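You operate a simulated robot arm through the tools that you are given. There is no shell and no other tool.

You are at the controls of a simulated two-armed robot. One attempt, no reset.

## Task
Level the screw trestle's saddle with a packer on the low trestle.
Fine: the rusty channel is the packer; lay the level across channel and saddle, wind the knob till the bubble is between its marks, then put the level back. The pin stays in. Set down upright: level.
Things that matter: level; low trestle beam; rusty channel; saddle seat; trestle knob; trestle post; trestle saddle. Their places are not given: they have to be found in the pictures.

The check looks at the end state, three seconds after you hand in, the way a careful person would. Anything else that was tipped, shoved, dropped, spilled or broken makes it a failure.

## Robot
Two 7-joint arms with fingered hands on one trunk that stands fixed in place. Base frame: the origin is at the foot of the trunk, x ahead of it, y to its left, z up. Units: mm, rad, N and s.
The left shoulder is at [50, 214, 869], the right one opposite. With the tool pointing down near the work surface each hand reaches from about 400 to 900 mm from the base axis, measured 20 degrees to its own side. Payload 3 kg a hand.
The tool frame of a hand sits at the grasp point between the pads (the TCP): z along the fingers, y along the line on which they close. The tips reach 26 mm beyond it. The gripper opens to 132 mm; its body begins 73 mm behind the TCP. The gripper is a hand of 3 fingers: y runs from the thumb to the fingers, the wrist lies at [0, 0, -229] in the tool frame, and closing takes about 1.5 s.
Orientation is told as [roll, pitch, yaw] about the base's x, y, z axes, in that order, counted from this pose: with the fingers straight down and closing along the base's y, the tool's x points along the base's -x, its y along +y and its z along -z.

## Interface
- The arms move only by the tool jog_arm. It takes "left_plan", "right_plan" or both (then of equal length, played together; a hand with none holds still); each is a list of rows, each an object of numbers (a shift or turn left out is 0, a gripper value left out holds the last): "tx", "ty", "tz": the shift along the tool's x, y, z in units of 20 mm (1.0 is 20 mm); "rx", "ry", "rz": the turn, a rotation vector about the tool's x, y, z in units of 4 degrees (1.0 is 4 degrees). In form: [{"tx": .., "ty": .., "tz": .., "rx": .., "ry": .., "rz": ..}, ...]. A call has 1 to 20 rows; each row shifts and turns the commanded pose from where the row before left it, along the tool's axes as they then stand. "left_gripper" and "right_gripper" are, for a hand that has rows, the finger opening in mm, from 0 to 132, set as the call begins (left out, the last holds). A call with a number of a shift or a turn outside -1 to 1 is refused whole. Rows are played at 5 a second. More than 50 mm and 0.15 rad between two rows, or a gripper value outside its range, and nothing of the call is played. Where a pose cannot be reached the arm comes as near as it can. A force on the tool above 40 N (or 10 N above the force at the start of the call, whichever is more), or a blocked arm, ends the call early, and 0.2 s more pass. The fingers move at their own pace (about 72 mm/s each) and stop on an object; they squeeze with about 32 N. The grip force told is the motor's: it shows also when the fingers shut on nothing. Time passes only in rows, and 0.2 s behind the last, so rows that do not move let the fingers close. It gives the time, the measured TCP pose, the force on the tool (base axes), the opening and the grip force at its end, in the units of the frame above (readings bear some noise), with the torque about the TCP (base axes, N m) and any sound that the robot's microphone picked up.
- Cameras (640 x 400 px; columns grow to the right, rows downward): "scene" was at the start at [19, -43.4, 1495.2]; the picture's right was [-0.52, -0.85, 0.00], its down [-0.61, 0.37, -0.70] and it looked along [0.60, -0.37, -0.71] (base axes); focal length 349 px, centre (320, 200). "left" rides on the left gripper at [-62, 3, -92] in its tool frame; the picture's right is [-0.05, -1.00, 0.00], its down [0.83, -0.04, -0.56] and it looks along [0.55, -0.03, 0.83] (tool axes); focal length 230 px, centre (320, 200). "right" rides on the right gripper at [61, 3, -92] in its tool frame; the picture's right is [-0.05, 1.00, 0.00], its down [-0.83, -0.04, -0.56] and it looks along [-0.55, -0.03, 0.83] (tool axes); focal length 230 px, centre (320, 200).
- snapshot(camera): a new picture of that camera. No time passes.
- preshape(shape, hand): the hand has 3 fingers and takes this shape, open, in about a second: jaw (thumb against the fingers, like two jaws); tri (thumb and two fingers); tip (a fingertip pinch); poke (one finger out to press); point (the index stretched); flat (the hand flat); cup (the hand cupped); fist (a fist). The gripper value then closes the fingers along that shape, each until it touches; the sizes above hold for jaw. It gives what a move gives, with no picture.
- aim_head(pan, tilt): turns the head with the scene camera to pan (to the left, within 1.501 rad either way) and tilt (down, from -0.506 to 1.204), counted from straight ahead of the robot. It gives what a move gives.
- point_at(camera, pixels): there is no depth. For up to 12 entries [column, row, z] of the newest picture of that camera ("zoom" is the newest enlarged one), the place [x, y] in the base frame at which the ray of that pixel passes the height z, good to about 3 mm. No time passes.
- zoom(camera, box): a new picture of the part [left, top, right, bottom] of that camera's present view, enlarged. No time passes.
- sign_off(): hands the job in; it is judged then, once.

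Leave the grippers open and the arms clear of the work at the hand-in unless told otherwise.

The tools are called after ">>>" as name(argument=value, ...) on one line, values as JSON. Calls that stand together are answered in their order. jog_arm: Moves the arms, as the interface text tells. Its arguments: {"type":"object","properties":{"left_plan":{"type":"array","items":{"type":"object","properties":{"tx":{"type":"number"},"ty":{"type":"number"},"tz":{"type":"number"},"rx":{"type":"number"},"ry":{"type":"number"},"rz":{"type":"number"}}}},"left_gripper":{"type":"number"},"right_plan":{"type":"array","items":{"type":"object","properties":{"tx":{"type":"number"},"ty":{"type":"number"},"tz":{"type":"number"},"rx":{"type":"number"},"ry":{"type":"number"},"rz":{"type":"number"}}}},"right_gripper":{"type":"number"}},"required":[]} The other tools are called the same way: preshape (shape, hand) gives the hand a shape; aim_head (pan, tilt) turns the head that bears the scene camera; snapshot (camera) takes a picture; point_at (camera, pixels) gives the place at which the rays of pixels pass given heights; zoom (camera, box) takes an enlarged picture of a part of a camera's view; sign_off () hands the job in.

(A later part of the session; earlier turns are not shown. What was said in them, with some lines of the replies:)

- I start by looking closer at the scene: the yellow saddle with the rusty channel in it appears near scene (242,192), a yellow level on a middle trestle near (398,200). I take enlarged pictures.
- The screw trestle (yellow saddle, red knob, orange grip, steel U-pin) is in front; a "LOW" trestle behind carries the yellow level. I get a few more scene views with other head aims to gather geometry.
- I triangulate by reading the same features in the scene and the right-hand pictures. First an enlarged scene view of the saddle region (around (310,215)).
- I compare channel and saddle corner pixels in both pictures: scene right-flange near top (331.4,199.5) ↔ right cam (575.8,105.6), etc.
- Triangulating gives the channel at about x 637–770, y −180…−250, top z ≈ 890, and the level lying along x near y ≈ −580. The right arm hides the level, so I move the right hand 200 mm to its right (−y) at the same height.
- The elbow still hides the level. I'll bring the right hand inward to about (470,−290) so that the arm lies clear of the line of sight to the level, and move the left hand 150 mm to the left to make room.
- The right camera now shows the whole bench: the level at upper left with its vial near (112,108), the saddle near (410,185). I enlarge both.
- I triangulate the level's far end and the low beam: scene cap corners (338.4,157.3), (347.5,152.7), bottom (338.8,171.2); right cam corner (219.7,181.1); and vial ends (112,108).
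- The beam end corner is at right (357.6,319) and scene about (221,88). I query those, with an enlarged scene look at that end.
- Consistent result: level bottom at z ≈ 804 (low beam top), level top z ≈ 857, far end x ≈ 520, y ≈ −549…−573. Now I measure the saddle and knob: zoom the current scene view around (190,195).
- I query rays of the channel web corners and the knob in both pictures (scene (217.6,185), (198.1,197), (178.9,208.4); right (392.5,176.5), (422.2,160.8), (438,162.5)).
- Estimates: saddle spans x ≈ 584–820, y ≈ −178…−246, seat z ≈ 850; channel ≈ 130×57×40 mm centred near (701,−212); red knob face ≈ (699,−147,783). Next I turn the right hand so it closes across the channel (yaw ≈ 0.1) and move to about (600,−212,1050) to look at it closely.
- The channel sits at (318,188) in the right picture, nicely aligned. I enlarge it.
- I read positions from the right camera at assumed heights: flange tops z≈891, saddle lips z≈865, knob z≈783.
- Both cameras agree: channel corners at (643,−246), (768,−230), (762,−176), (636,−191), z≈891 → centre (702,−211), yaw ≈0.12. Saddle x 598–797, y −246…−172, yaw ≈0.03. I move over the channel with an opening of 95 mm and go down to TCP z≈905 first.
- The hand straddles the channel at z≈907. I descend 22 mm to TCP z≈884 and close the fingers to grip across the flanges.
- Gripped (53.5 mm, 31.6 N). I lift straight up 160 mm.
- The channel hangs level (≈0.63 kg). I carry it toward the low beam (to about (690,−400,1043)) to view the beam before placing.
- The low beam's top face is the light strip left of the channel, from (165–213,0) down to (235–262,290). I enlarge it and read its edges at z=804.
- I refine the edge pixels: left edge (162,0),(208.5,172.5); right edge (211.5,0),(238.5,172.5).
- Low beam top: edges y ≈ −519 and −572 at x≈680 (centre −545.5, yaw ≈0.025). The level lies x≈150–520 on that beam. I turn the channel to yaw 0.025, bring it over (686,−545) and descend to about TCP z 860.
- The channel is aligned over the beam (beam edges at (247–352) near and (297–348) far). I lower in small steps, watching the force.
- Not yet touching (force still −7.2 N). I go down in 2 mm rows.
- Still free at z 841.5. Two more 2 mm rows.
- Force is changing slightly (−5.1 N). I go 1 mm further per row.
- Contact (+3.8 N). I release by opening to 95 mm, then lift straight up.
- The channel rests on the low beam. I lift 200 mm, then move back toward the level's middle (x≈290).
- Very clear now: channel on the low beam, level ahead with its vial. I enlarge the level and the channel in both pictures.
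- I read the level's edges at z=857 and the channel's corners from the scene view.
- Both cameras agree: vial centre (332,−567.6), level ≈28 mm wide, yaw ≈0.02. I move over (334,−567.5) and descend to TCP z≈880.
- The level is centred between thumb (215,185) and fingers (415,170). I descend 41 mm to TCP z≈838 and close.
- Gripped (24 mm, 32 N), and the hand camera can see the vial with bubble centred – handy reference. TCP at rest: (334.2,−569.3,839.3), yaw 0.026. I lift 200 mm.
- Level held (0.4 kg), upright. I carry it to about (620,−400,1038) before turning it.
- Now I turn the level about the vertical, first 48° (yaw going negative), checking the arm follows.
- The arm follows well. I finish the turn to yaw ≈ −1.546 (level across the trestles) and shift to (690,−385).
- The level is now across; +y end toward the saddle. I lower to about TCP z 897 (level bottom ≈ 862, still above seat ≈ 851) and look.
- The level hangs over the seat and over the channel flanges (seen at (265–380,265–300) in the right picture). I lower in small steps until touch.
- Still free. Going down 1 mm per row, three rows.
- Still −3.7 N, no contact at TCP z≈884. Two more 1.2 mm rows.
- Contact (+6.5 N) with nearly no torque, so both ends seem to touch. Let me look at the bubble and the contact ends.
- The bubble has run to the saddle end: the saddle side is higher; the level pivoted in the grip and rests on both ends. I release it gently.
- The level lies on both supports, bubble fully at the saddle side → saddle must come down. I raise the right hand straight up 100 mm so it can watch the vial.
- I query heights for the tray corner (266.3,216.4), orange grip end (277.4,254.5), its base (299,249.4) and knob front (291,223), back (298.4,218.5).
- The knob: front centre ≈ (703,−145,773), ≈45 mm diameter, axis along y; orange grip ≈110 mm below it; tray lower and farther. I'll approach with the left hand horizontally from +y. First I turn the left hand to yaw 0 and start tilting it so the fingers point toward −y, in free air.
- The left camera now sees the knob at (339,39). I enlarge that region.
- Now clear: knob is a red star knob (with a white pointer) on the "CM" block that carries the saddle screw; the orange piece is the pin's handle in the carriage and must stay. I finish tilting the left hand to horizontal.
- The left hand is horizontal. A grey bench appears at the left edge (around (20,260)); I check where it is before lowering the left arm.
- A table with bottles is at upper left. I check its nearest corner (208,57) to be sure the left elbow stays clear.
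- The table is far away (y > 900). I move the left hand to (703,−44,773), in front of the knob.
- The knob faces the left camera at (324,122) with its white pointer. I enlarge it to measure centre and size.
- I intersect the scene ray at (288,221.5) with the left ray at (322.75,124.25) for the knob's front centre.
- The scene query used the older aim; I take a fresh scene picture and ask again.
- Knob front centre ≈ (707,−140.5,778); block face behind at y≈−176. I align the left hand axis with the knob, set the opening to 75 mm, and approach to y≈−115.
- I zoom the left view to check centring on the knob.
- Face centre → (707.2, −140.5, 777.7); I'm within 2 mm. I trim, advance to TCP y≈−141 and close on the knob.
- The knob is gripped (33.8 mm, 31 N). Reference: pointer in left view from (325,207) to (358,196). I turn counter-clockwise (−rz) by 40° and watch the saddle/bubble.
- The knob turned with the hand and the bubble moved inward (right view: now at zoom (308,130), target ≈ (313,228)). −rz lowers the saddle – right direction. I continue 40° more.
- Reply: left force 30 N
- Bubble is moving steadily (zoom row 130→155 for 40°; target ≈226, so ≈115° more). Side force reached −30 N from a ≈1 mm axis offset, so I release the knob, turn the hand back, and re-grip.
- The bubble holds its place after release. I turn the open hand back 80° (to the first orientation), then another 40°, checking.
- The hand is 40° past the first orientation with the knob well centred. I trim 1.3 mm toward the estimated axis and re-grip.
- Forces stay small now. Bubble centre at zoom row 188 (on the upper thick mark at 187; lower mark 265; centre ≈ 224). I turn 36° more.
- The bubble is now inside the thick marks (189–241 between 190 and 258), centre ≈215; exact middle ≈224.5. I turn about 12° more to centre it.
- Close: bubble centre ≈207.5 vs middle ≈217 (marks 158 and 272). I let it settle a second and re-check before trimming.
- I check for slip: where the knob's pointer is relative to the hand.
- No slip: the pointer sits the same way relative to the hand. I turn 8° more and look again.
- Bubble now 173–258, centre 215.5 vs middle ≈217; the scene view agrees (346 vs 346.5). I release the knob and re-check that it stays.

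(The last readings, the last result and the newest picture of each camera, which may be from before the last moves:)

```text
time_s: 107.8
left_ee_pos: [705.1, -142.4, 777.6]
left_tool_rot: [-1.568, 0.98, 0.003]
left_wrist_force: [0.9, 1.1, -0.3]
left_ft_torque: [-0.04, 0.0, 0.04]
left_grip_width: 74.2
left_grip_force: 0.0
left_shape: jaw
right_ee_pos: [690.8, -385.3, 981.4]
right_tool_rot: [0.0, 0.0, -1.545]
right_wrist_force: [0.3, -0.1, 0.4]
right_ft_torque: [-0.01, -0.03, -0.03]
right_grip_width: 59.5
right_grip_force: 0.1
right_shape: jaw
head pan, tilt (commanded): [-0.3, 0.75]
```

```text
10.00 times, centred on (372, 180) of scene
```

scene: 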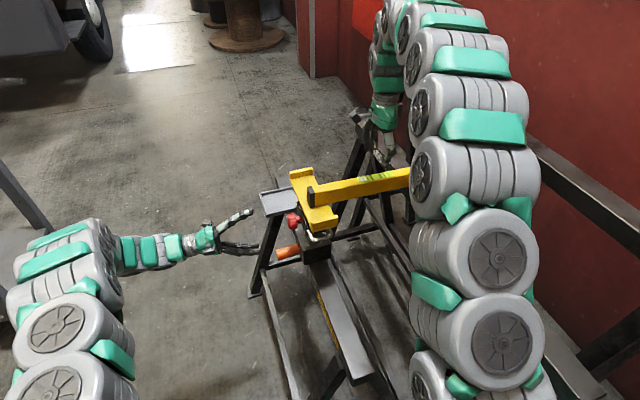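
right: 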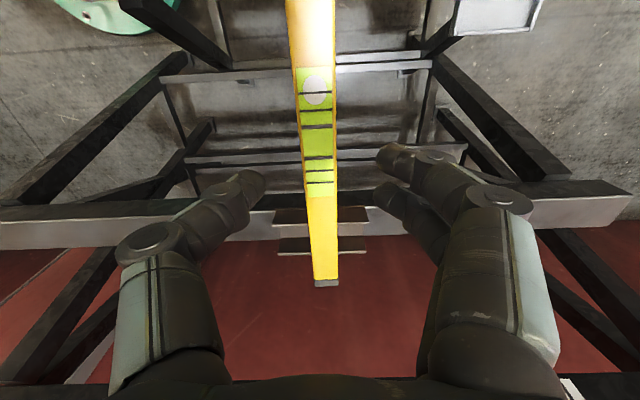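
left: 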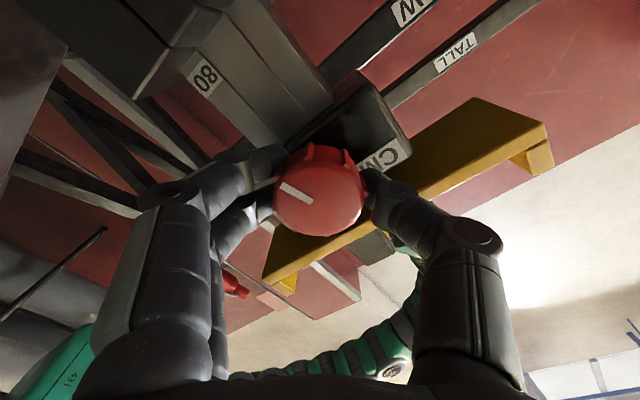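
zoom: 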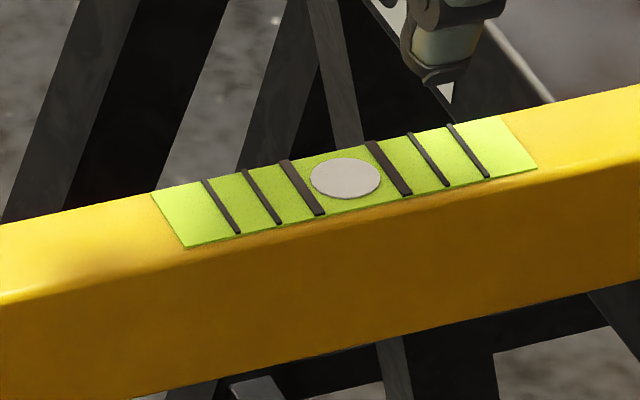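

Stable and centred after release. I withdraw the left hand straight back along +y by 200 mm.

>>> jog_arm(left_plan=[{"tz": -0.5}, {"tz": -0.8}, {"tz": -1}, {"tz": -1}, {"tz": -1}, {"tz": -1}, {"tz": -1}, {"tz": -1}, {"tz": -1}, {"tz": -1}, {"tz": -1}, {}])

>>> zoom(camera="right", box=[290, 80, 350, 190])

>>> snapshot(camera="scene")

>>> snapshot(camera="right")

```text
time_s: 110.4
left_ee_pos: [704.2, 63.9, 778.2]
left_tool_rot: [-1.568, 0.977, 0.0]
left_wrist_force: [-0.2, -0.1, -0.6]
left_ft_torque: [0.0, 0.02, 0.0]
left_grip_width: 74.2
left_grip_force: 0.1
left_shape: jaw
right_ee_pos: [692.0, -384.5, 981.8]
right_tool_rot: [0.0, 0.001, -1.546]
right_wrist_force: [-0.2, -0.3, 0.2]
right_ft_torque: [0.01, 0.01, 0.01]
right_grip_width: 59.6
right_grip_force: 0.1
right_shape: jaw
head pan, tilt (commanded): [-0.3, 0.75]
```

```text
3.64 times, centred on (320, 135) of right
```

zoom: 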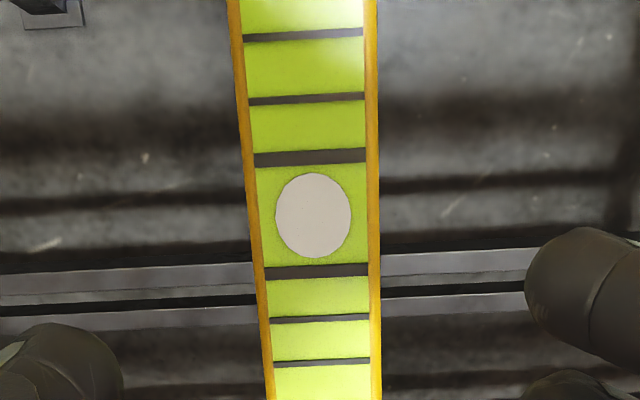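

```text
taken
```

scene: 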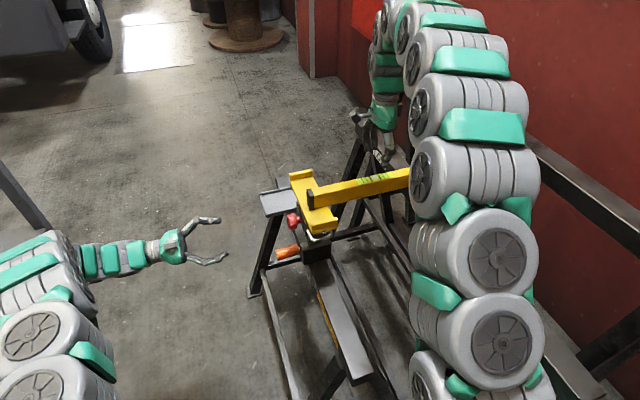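

```text
taken
```

right: 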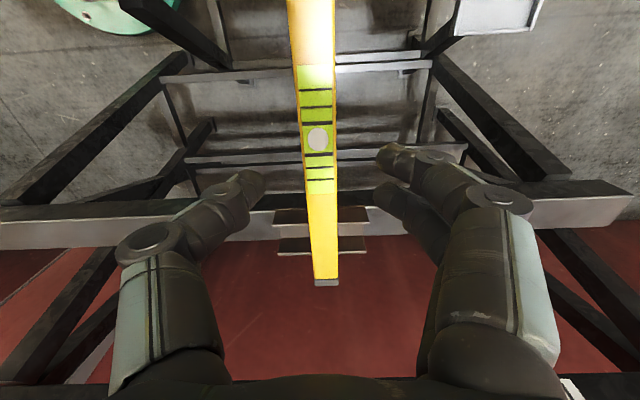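

The bubble stays centred. Now I fetch the level: the right hand goes straight down 101 mm to TCP z≈881.

>>> jog_arm(right_plan=[{"tz": 0.85}, {"tz": 0.85}, {"tz": 0.85}, {"tz": 0.85}, {"tz": 0.85}, {"tz": 0.8}, {}])

>>> snapshot(camera="right")

```text
time_s: 112.0
left_ee_pos: [703.7, 62.9, 777.8]
left_tool_rot: [-1.569, 0.977, 0.002]
left_wrist_force: [0.2, -0.6, 0.9]
left_ft_torque: [0.0, -0.02, 0.0]
left_grip_width: 74.3
left_grip_force: 0.1
left_shape: jaw
right_ee_pos: [689.7, -384.7, 881.4]
right_tool_rot: [0.0, 0.0, -1.544]
right_wrist_force: [-0.2, 0.5, -1.0]
right_ft_torque: [-0.04, -0.02, -0.04]
right_grip_width: 59.5
right_grip_force: 0.1
right_shape: jaw
head pan, tilt (commanded): [-0.3, 0.75]
```

```text
taken
```

right: 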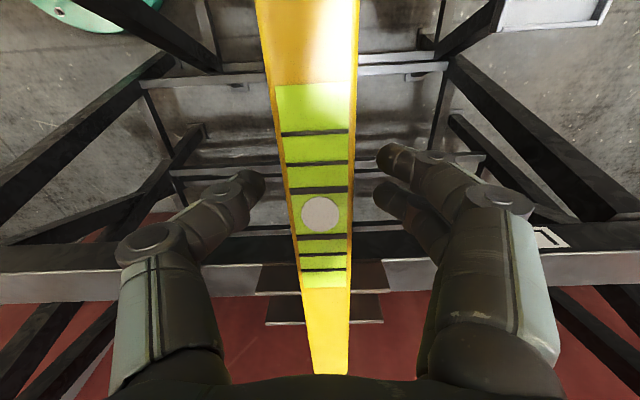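

Well centred between the fingers. I close on the level.

>>> jog_arm(right_gripper=5, right_plan=[{}, {}, {}, {}, {}, {}])

>>> jog_arm(right_plan=[{"tz": -0.2}, {"tz": -0.4}, {"tz": -0.8}, {"tz": -1}, {"tz": -1}, {"tz": -1}, {"tz": -1}, {"tz": -1}, {"tz": -1}, {}])

>>> snapshot(camera="right")

>>> zoom(camera="scene", box=[230, 120, 430, 280])

```text
time_s: 113.4
left_ee_pos: [704.0, 63.3, 778.2]
left_tool_rot: [-1.569, 0.978, 0.001]
left_wrist_force: [0.2, -0.9, -0.1]
left_ft_torque: [0.01, 0.0, 0.01]
left_grip_width: 74.2
left_grip_force: 0.0
left_shape: jaw
right_ee_pos: [689.4, -385.4, 880.4]
right_tool_rot: [0.001, 0.001, -1.544]
right_wrist_force: [-0.4, -0.6, 0.1]
right_ft_torque: [0.04, -0.02, 0.02]
right_grip_width: 23.8
right_grip_force: 32.1
right_shape: jaw
head pan, tilt (commanded): [-0.3, 0.75]
```

```text
time_s: 115.6
left_ee_pos: [704.2, 63.8, 776.3]
left_tool_rot: [-1.568, 0.976, 0.001]
left_wrist_force: [0.0, -0.5, -0.2]
left_ft_torque: [-0.02, -0.02, 0.02]
left_grip_width: 74.3
left_grip_force: 0.2
left_shape: jaw
right_ee_pos: [689.7, -386.0, 1028.5]
right_tool_rot: [0.0, 0.0, -1.545]
right_wrist_force: [-0.2, -0.9, -3.7]
right_ft_torque: [0.0, 0.01, 0.03]
right_grip_width: 24.2
right_grip_force: 32.4
right_shape: jaw
head pan, tilt (commanded): [-0.3, 0.75]
```

```text
taken
```

right: 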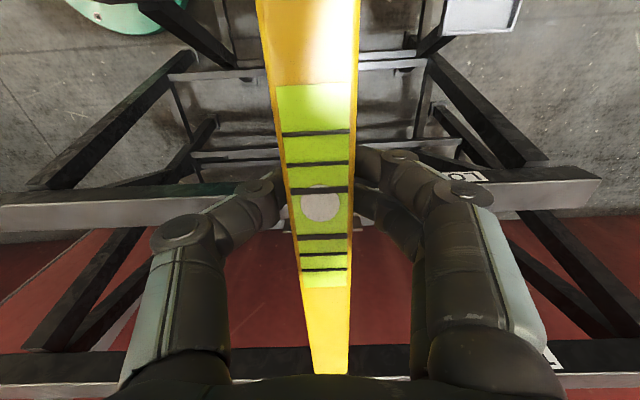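

```text
2.50 times, centred on (330, 200) of scene
```

zoom: 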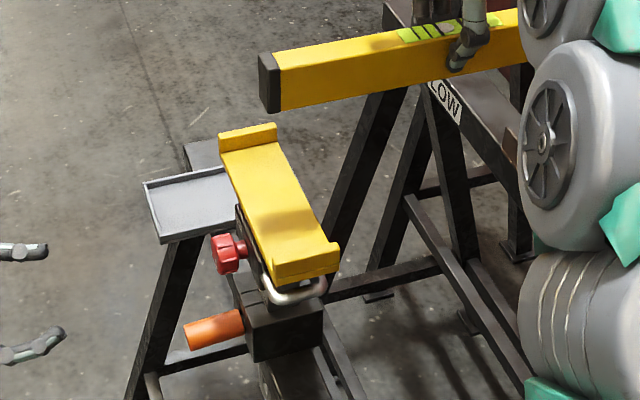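

Level lifted off; channel and saddle undisturbed. I shift back to (620,−400) and turn the level back 90°.

>>> jog_arm(right_plan=[{"tx": -0.165, "ty": -0.876}, {"tx": -0.165, "ty": -0.876}, {"tx": -0.165, "ty": -0.876}, {"tx": -0.165, "ty": -0.876}, {"rz": -1}, {"rz": -1}, {"rz": -1}, {"rz": -1}, {"rz": -1}, {"rz": -1}, {"rz": -1}, {"rz": -1}, {"rz": -1}, {"rz": -1}, {"rz": -1}, {}])

>>> jog_arm(right_plan=[{"rz": -1}, {"rz": -1}, {"rz": -1}, {"rz": -1}, {"rz": -1}, {"rz": -1}, {"rz": -1}, {"rz": -1}, {"rz": -1}, {"rz": -1}, {"rz": -1}, {"rz": -0.5}, {}])

>>> snapshot(camera="scene")

>>> snapshot(camera="right")

```text
time_s: 119.0
left_ee_pos: [703.8, 63.3, 777.4]
left_tool_rot: [-1.568, 0.979, 0.002]
left_wrist_force: [0.7, 0.9, 0.6]
left_ft_torque: [-0.01, -0.02, -0.02]
left_grip_width: 74.4
left_grip_force: 0.1
left_shape: jaw
right_ee_pos: [620.1, -400.5, 1029.2]
right_tool_rot: [0.001, -0.001, -0.776]
right_wrist_force: [-0.2, -0.6, -3.4]
right_ft_torque: [0.04, -0.02, 0.01]
right_grip_width: 23.8
right_grip_force: 32.0
right_shape: jaw
head pan, tilt (commanded): [-0.3, 0.75]
```

```text
time_s: 121.8
left_ee_pos: [704.7, 62.5, 777.1]
left_tool_rot: [-1.567, 0.976, 0.001]
left_wrist_force: [-0.3, -0.3, 0.9]
left_ft_torque: [-0.02, -0.01, -0.03]
left_grip_width: 74.2
left_grip_force: 0.1
left_shape: jaw
right_ee_pos: [620.0, -401.7, 1030.7]
right_tool_rot: [-0.001, 0.001, 0.027]
right_wrist_force: [-0.1, -0.3, -3.2]
right_ft_torque: [-0.01, 0.04, -0.02]
right_grip_width: 23.8
right_grip_force: 32.5
right_shape: jaw
head pan, tilt (commanded): [-0.3, 0.75]
```

```text
taken
```

scene: 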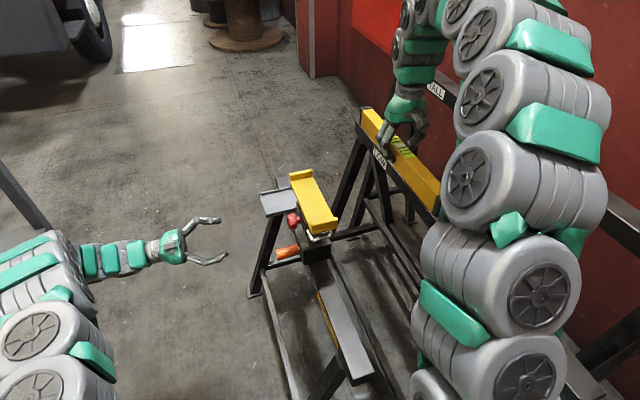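

```text
taken
```

right: 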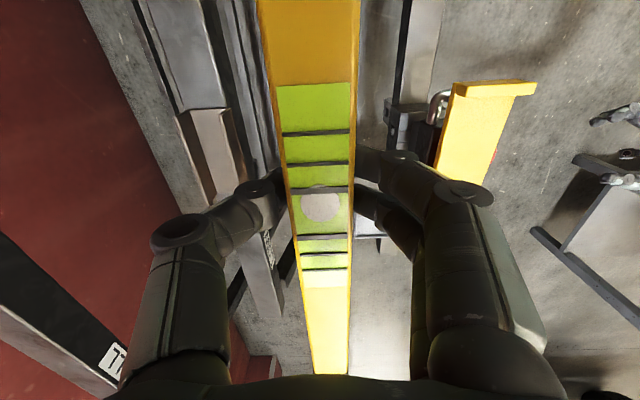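

I carry the level back above its original place (334,−569).

>>> jog_arm(right_plan=[{"tx": 0.907, "ty": -0.4995}, {"tx": 0.907, "ty": -0.4995}, {"tx": 0.907, "ty": -0.4995}, {"tx": 0.907, "ty": -0.4995}, {"tx": 0.907, "ty": -0.4995}, {"tx": 0.907, "ty": -0.4995}, {"tx": 0.907, "ty": -0.4995}, {"tx": 0.907, "ty": -0.4995}, {"tx": 0.907, "ty": -0.4995}, {"tx": 0.907, "ty": -0.4995}, {"tx": 0.907, "ty": -0.4995}, {"tx": 0.907, "ty": -0.4995}, {"tx": 0.907, "ty": -0.4995}, {"tx": 0.907, "ty": -0.4995}, {"tx": 0.907, "ty": -0.4995}, {"tx": 0.907, "ty": -0.4995}, {}])

>>> snapshot(camera="right")

>>> snapshot(camera="scene")

```text
time_s: 125.4
left_ee_pos: [704.3, 64.7, 778.3]
left_tool_rot: [-1.569, 0.977, 0.001]
left_wrist_force: [-0.1, 0.3, 0.5]
left_ft_torque: [0.02, 0.0, -0.03]
left_grip_width: 74.3
left_grip_force: 0.0
left_shape: jaw
right_ee_pos: [335.1, -568.6, 1029.5]
right_tool_rot: [0.002, -0.001, 0.026]
right_wrist_force: [0.4, -0.7, -3.4]
right_ft_torque: [-0.01, 0.01, 0.03]
right_grip_width: 24.1
right_grip_force: 32.2
right_shape: jaw
head pan, tilt (commanded): [-0.3, 0.75]
```

```text
taken
```

right: 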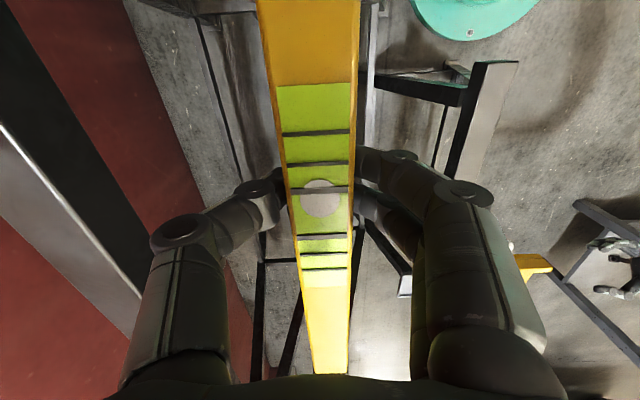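

```text
taken
```

scene: 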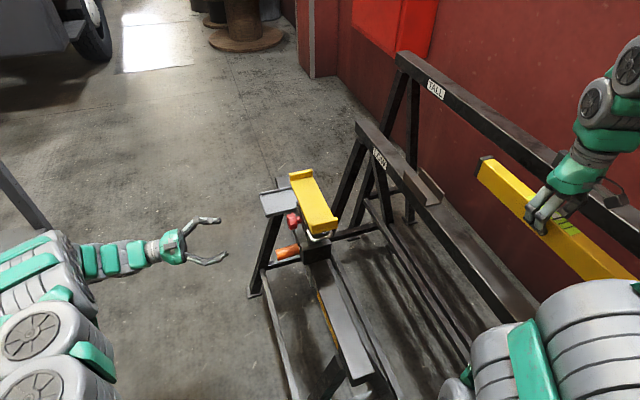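

Above the original place. I shift 3 mm toward the beam's middle for safe footing and lower to TCP z≈847.

>>> jog_arm(right_plan=[{"ty": 0.13, "tz": 0.9}, {"tz": 0.9}, {"tz": 0.9}, {"tz": 0.9}, {"tz": 0.9}, {"tz": 0.9}, {"tz": 0.9}, {"tz": 0.9}, {"tz": 0.9}, {"tz": 0.9}, {}])

>>> snapshot(camera="right")

>>> zoom(camera="scene", box=[420, 150, 620, 330])

```text
time_s: 127.8
left_ee_pos: [705.3, 63.6, 777.4]
left_tool_rot: [-1.57, 0.978, 0.002]
left_wrist_force: [0.5, 0.0, -0.4]
left_ft_torque: [0.0, 0.0, -0.01]
left_grip_width: 74.5
left_grip_force: 0.1
left_shape: jaw
right_ee_pos: [333.8, -564.1, 850.0]
right_tool_rot: [0.001, 0.001, 0.025]
right_wrist_force: [0.0, -0.6, -3.7]
right_ft_torque: [0.0, 0.01, -0.03]
right_grip_width: 24.0
right_grip_force: 32.2
right_shape: jaw
head pan, tilt (commanded): [-0.3, 0.75]
```

```text
taken
```

right: 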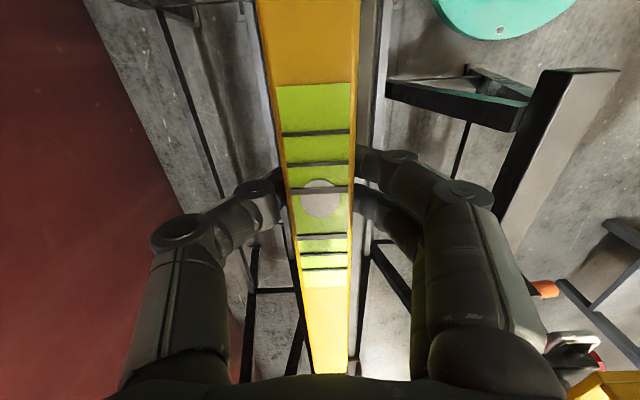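

```text
2.22 times, centred on (520, 240) of scene
```

zoom: 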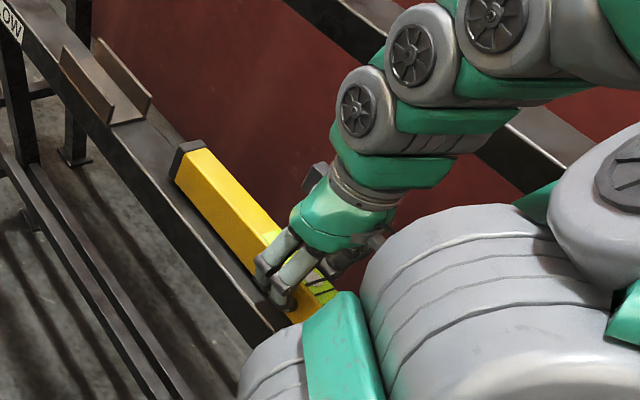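

Beam visible on both sides below the level. I lower in fine steps to contact (expected ≈839).

>>> jog_arm(right_plan=[{"tz": 0.15}, {"tz": 0.15}, {"tz": 0.1}, {}])

>>> jog_arm(right_plan=[{"tz": 0.06}, {"tz": 0.05}, {}])

```text
time_s: 128.8
left_ee_pos: [704.1, 63.0, 776.6]
left_tool_rot: [-1.569, 0.976, 0.004]
left_wrist_force: [0.4, -0.6, 0.7]
left_ft_torque: [0.01, 0.0, 0.03]
left_grip_width: 74.2
left_grip_force: 0.0
left_shape: jaw
right_ee_pos: [335.3, -564.2, 840.6]
right_tool_rot: [0.001, 0.001, 0.027]
right_wrist_force: [0.0, -0.2, 1.0]
right_ft_torque: [0.07, -0.02, -0.02]
right_grip_width: 24.2
right_grip_force: 32.0
right_shape: jaw
head pan, tilt (commanded): [-0.3, 0.75]
```

```text
time_s: 129.6
left_ee_pos: [702.8, 63.9, 777.9]
left_tool_rot: [-1.568, 0.977, -0.001]
left_wrist_force: [-0.2, 0.3, 0.0]
left_ft_torque: [0.01, 0.01, -0.01]
left_grip_width: 74.2
left_grip_force: 0.0
left_shape: jaw
right_ee_pos: [335.6, -563.7, 839.4]
right_tool_rot: [0.001, 0.001, 0.025]
right_wrist_force: [-5.1, 0.0, 21.5]
right_ft_torque: [0.07, 0.06, -0.01]
right_grip_width: 24.5
right_grip_force: 31.9
right_shape: jaw
head pan, tilt (commanded): [-0.3, 0.75]
```

Firm contact (+21.5 N). I ease up 1 mm and then open the fingers.

>>> jog_arm(right_plan=[{"tz": -0.06}, {}])

>>> jog_arm(right_gripper=90, right_plan=[{}, {}, {}, {}, {}])

>>> snapshot(camera="right")

```text
time_s: 130.2
left_ee_pos: [704.6, 63.6, 778.4]
left_tool_rot: [-1.57, 0.979, -0.001]
left_wrist_force: [-0.5, -0.2, 0.8]
left_ft_torque: [-0.02, 0.0, -0.02]
left_grip_width: 74.2
left_grip_force: 0.1
left_shape: jaw
right_ee_pos: [335.2, -564.7, 839.5]
right_tool_rot: [0.001, -0.001, 0.026]
right_wrist_force: [-5.8, -0.9, 14.4]
right_ft_torque: [0.03, 0.07, 0.01]
right_grip_width: 24.7
right_grip_force: 32.3
right_shape: jaw
head pan, tilt (commanded): [-0.3, 0.75]
```

```text
time_s: 131.4
left_ee_pos: [702.4, 64.1, 778.1]
left_tool_rot: [-1.567, 0.977, 0.003]
left_wrist_force: [0.4, 0.2, -0.2]
left_ft_torque: [0.0, 0.0, -0.01]
left_grip_width: 74.4
left_grip_force: 0.1
left_shape: jaw
right_ee_pos: [336.5, -563.3, 840.2]
right_tool_rot: [0.0, 0.0, 0.025]
right_wrist_force: [0.1, -0.5, -1.0]
right_ft_torque: [0.02, 0.01, 0.01]
right_grip_width: 89.7
right_grip_force: 0.1
right_shape: jaw
head pan, tilt (commanded): [-0.3, 0.75]
```

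```text
taken
```

right: 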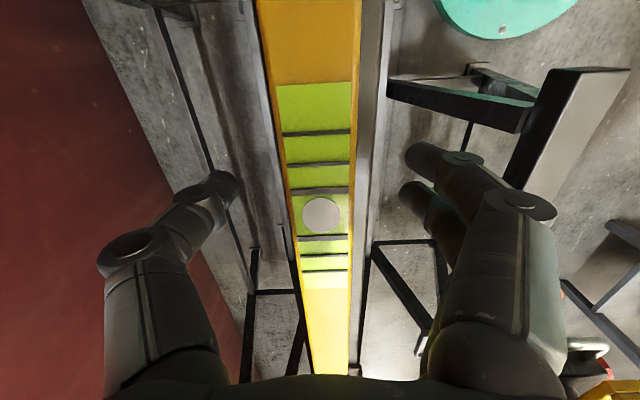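

The level stands on the beam, upright, bubble centred. I lift the right hand straight up 180 mm.

>>> jog_arm(right_plan=[{"tz": -0.4}, {"tz": -0.8}, {"tz": -0.9}, {"tz": -1}, {"tz": -1}, {"tz": -1}, {"tz": -1}, {"tz": -1}, {"tz": -1}, {"tz": -1}, {}])

>>> snapshot(camera="right")

>>> snapshot(camera="scene")

>>> snapshot(camera="left")

```text
time_s: 133.8
left_ee_pos: [704.0, 64.3, 777.7]
left_tool_rot: [-1.57, 0.978, 0.002]
left_wrist_force: [-0.1, 0.3, -0.5]
left_ft_torque: [-0.02, 0.03, 0.03]
left_grip_width: 74.3
left_grip_force: 0.1
left_shape: jaw
right_ee_pos: [334.6, -564.6, 1021.3]
right_tool_rot: [0.0, 0.0, 0.026]
right_wrist_force: [-0.1, 0.2, -0.4]
right_ft_torque: [0.03, -0.02, 0.03]
right_grip_width: 89.9
right_grip_force: 0.0
right_shape: jaw
head pan, tilt (commanded): [-0.3, 0.75]
```

```text
taken
```

right: 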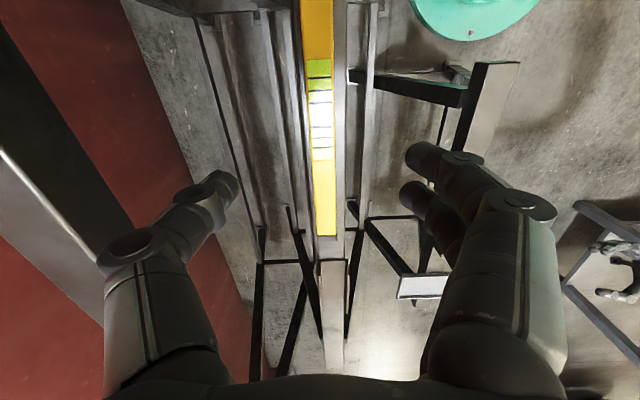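

```text
taken
```

scene: 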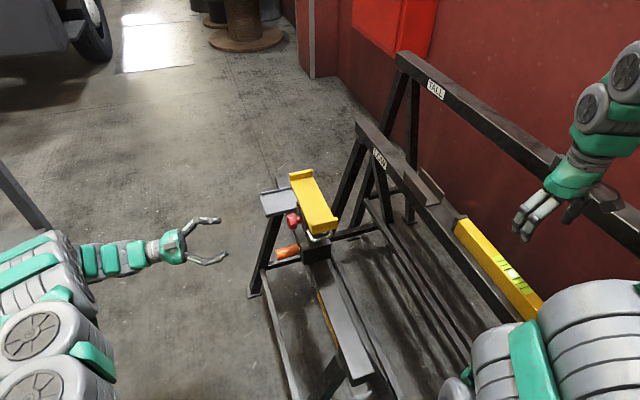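

```text
taken
```

left: 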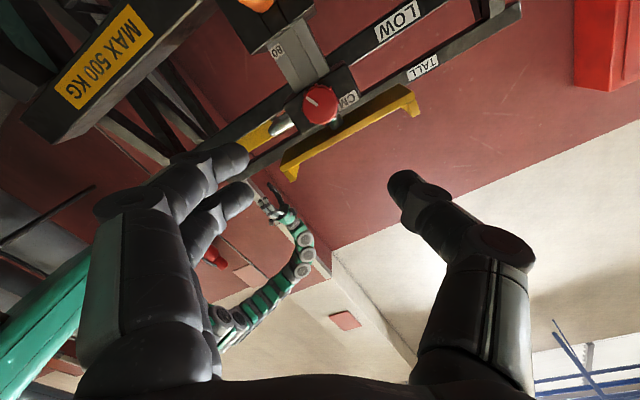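

All back in place as far as I see. I check the details: level and channel on the low beam, saddle with knob and pin.

>>> zoom(camera="scene", box=[390, 150, 560, 330])

>>> zoom(camera="scene", box=[240, 160, 360, 270])

>>> zoom(camera="right", box=[270, 0, 370, 250])

```text
2.22 times, centred on (475, 240) of scene
```

zoom: 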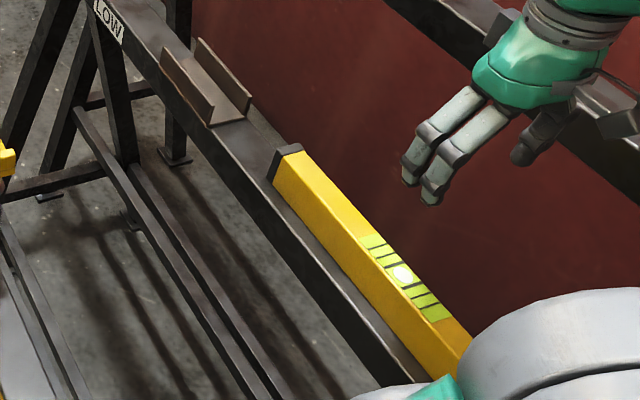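

```text
3.64 times, centred on (300, 215) of scene
```

zoom: 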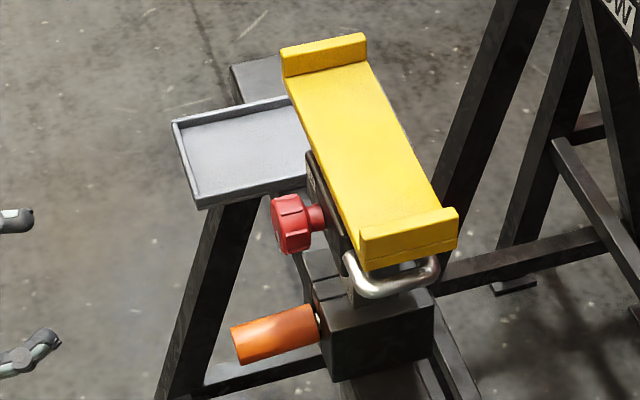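

```text
1.60 times, centred on (320, 125) of right
```

zoom: 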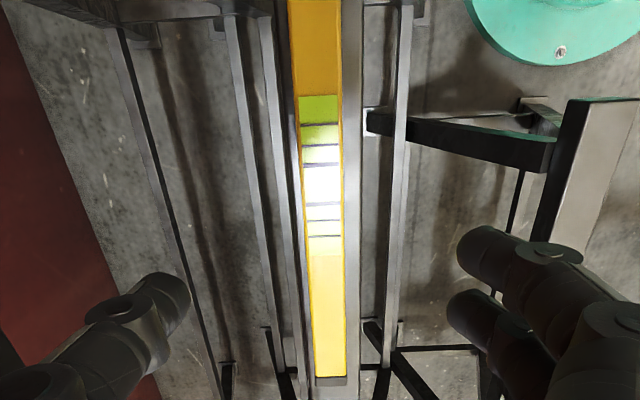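

Everything looks right: channel and upright level on the low beam, pin in, saddle free. I retract both arms further and open the grippers.

>>> jog_arm(left_gripper=130, right_gripper=130, left_plan=[{"tz": -1}, {"tz": -1}, {"tz": -1}, {"tz": -1}, {}, {}, {}], right_plan=[{"tz": -1}, {"tz": -1}, {"tz": -1}, {"tz": -1}, {}, {}, {}])

>>> snapshot(camera="scene")

>>> snapshot(camera="right")

```text
time_s: 135.4
left_ee_pos: [704.9, 145.6, 775.6]
left_tool_rot: [-1.566, 0.977, 0.002]
left_wrist_force: [-0.9, -0.2, 0.6]
left_ft_torque: [0.04, 0.0, 0.0]
left_grip_width: 129.7
left_grip_force: 0.0
left_shape: jaw
right_ee_pos: [334.8, -565.3, 1100.1]
right_tool_rot: [0.0, 0.0, 0.026]
right_wrist_force: [1.1, 0.3, -0.8]
right_ft_torque: [0.01, 0.02, 0.03]
right_grip_width: 130.0
right_grip_force: 0.1
right_shape: jaw
head pan, tilt (commanded): [-0.3, 0.75]
```

```text
taken
```

scene: 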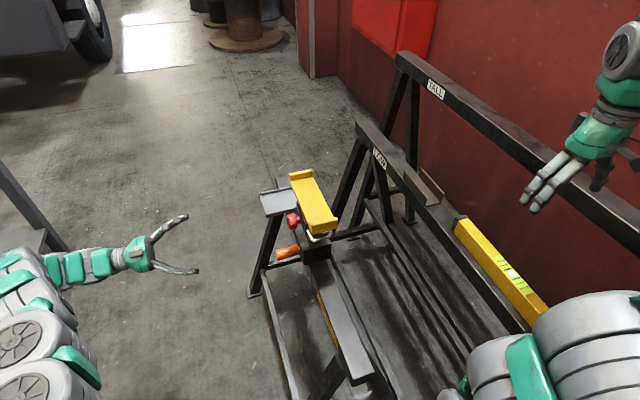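

```text
taken
```

right: 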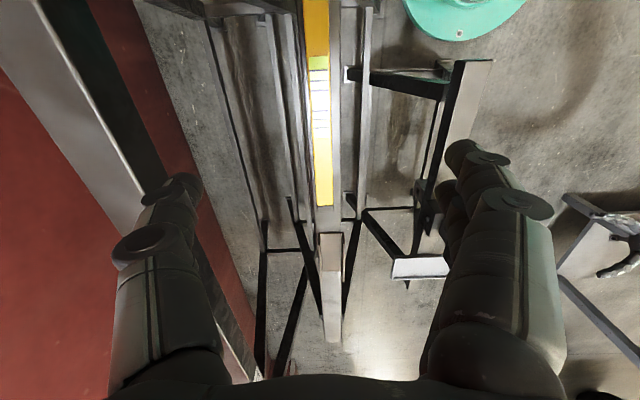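

The channel is on the low trestle beam as the packer, and the saddle is set level with it. The level is back upright on the beam, the pin is in, and both arms are clear with the grippers open. I hand the job in.

>>> sign_off()

```text
The job is handed in.
```

The saddle is level with the packer, and the job is handed in. I don't have the check's result.

- **Packer:** the rusty channel now sits on the low trestle beam, flanges up, opposite the saddle.
- **Levelling:** with the level lying across channel and saddle, the saddle read high. I wound the red knob down about half a turn until the bubble was centred between its thick marks. It stayed centred after I let go of the knob and backed the hand away.
- **Level:** it is back upright on the low beam in its old place, about 5 mm nearer the beam's middle than before.
- **Pin:** I took the orange-handled piece in the carriage to be the pin. I did not touch it or the steel U-handle.

Nothing else looked moved in the last pictures. Both arms are clear with the grippers open.
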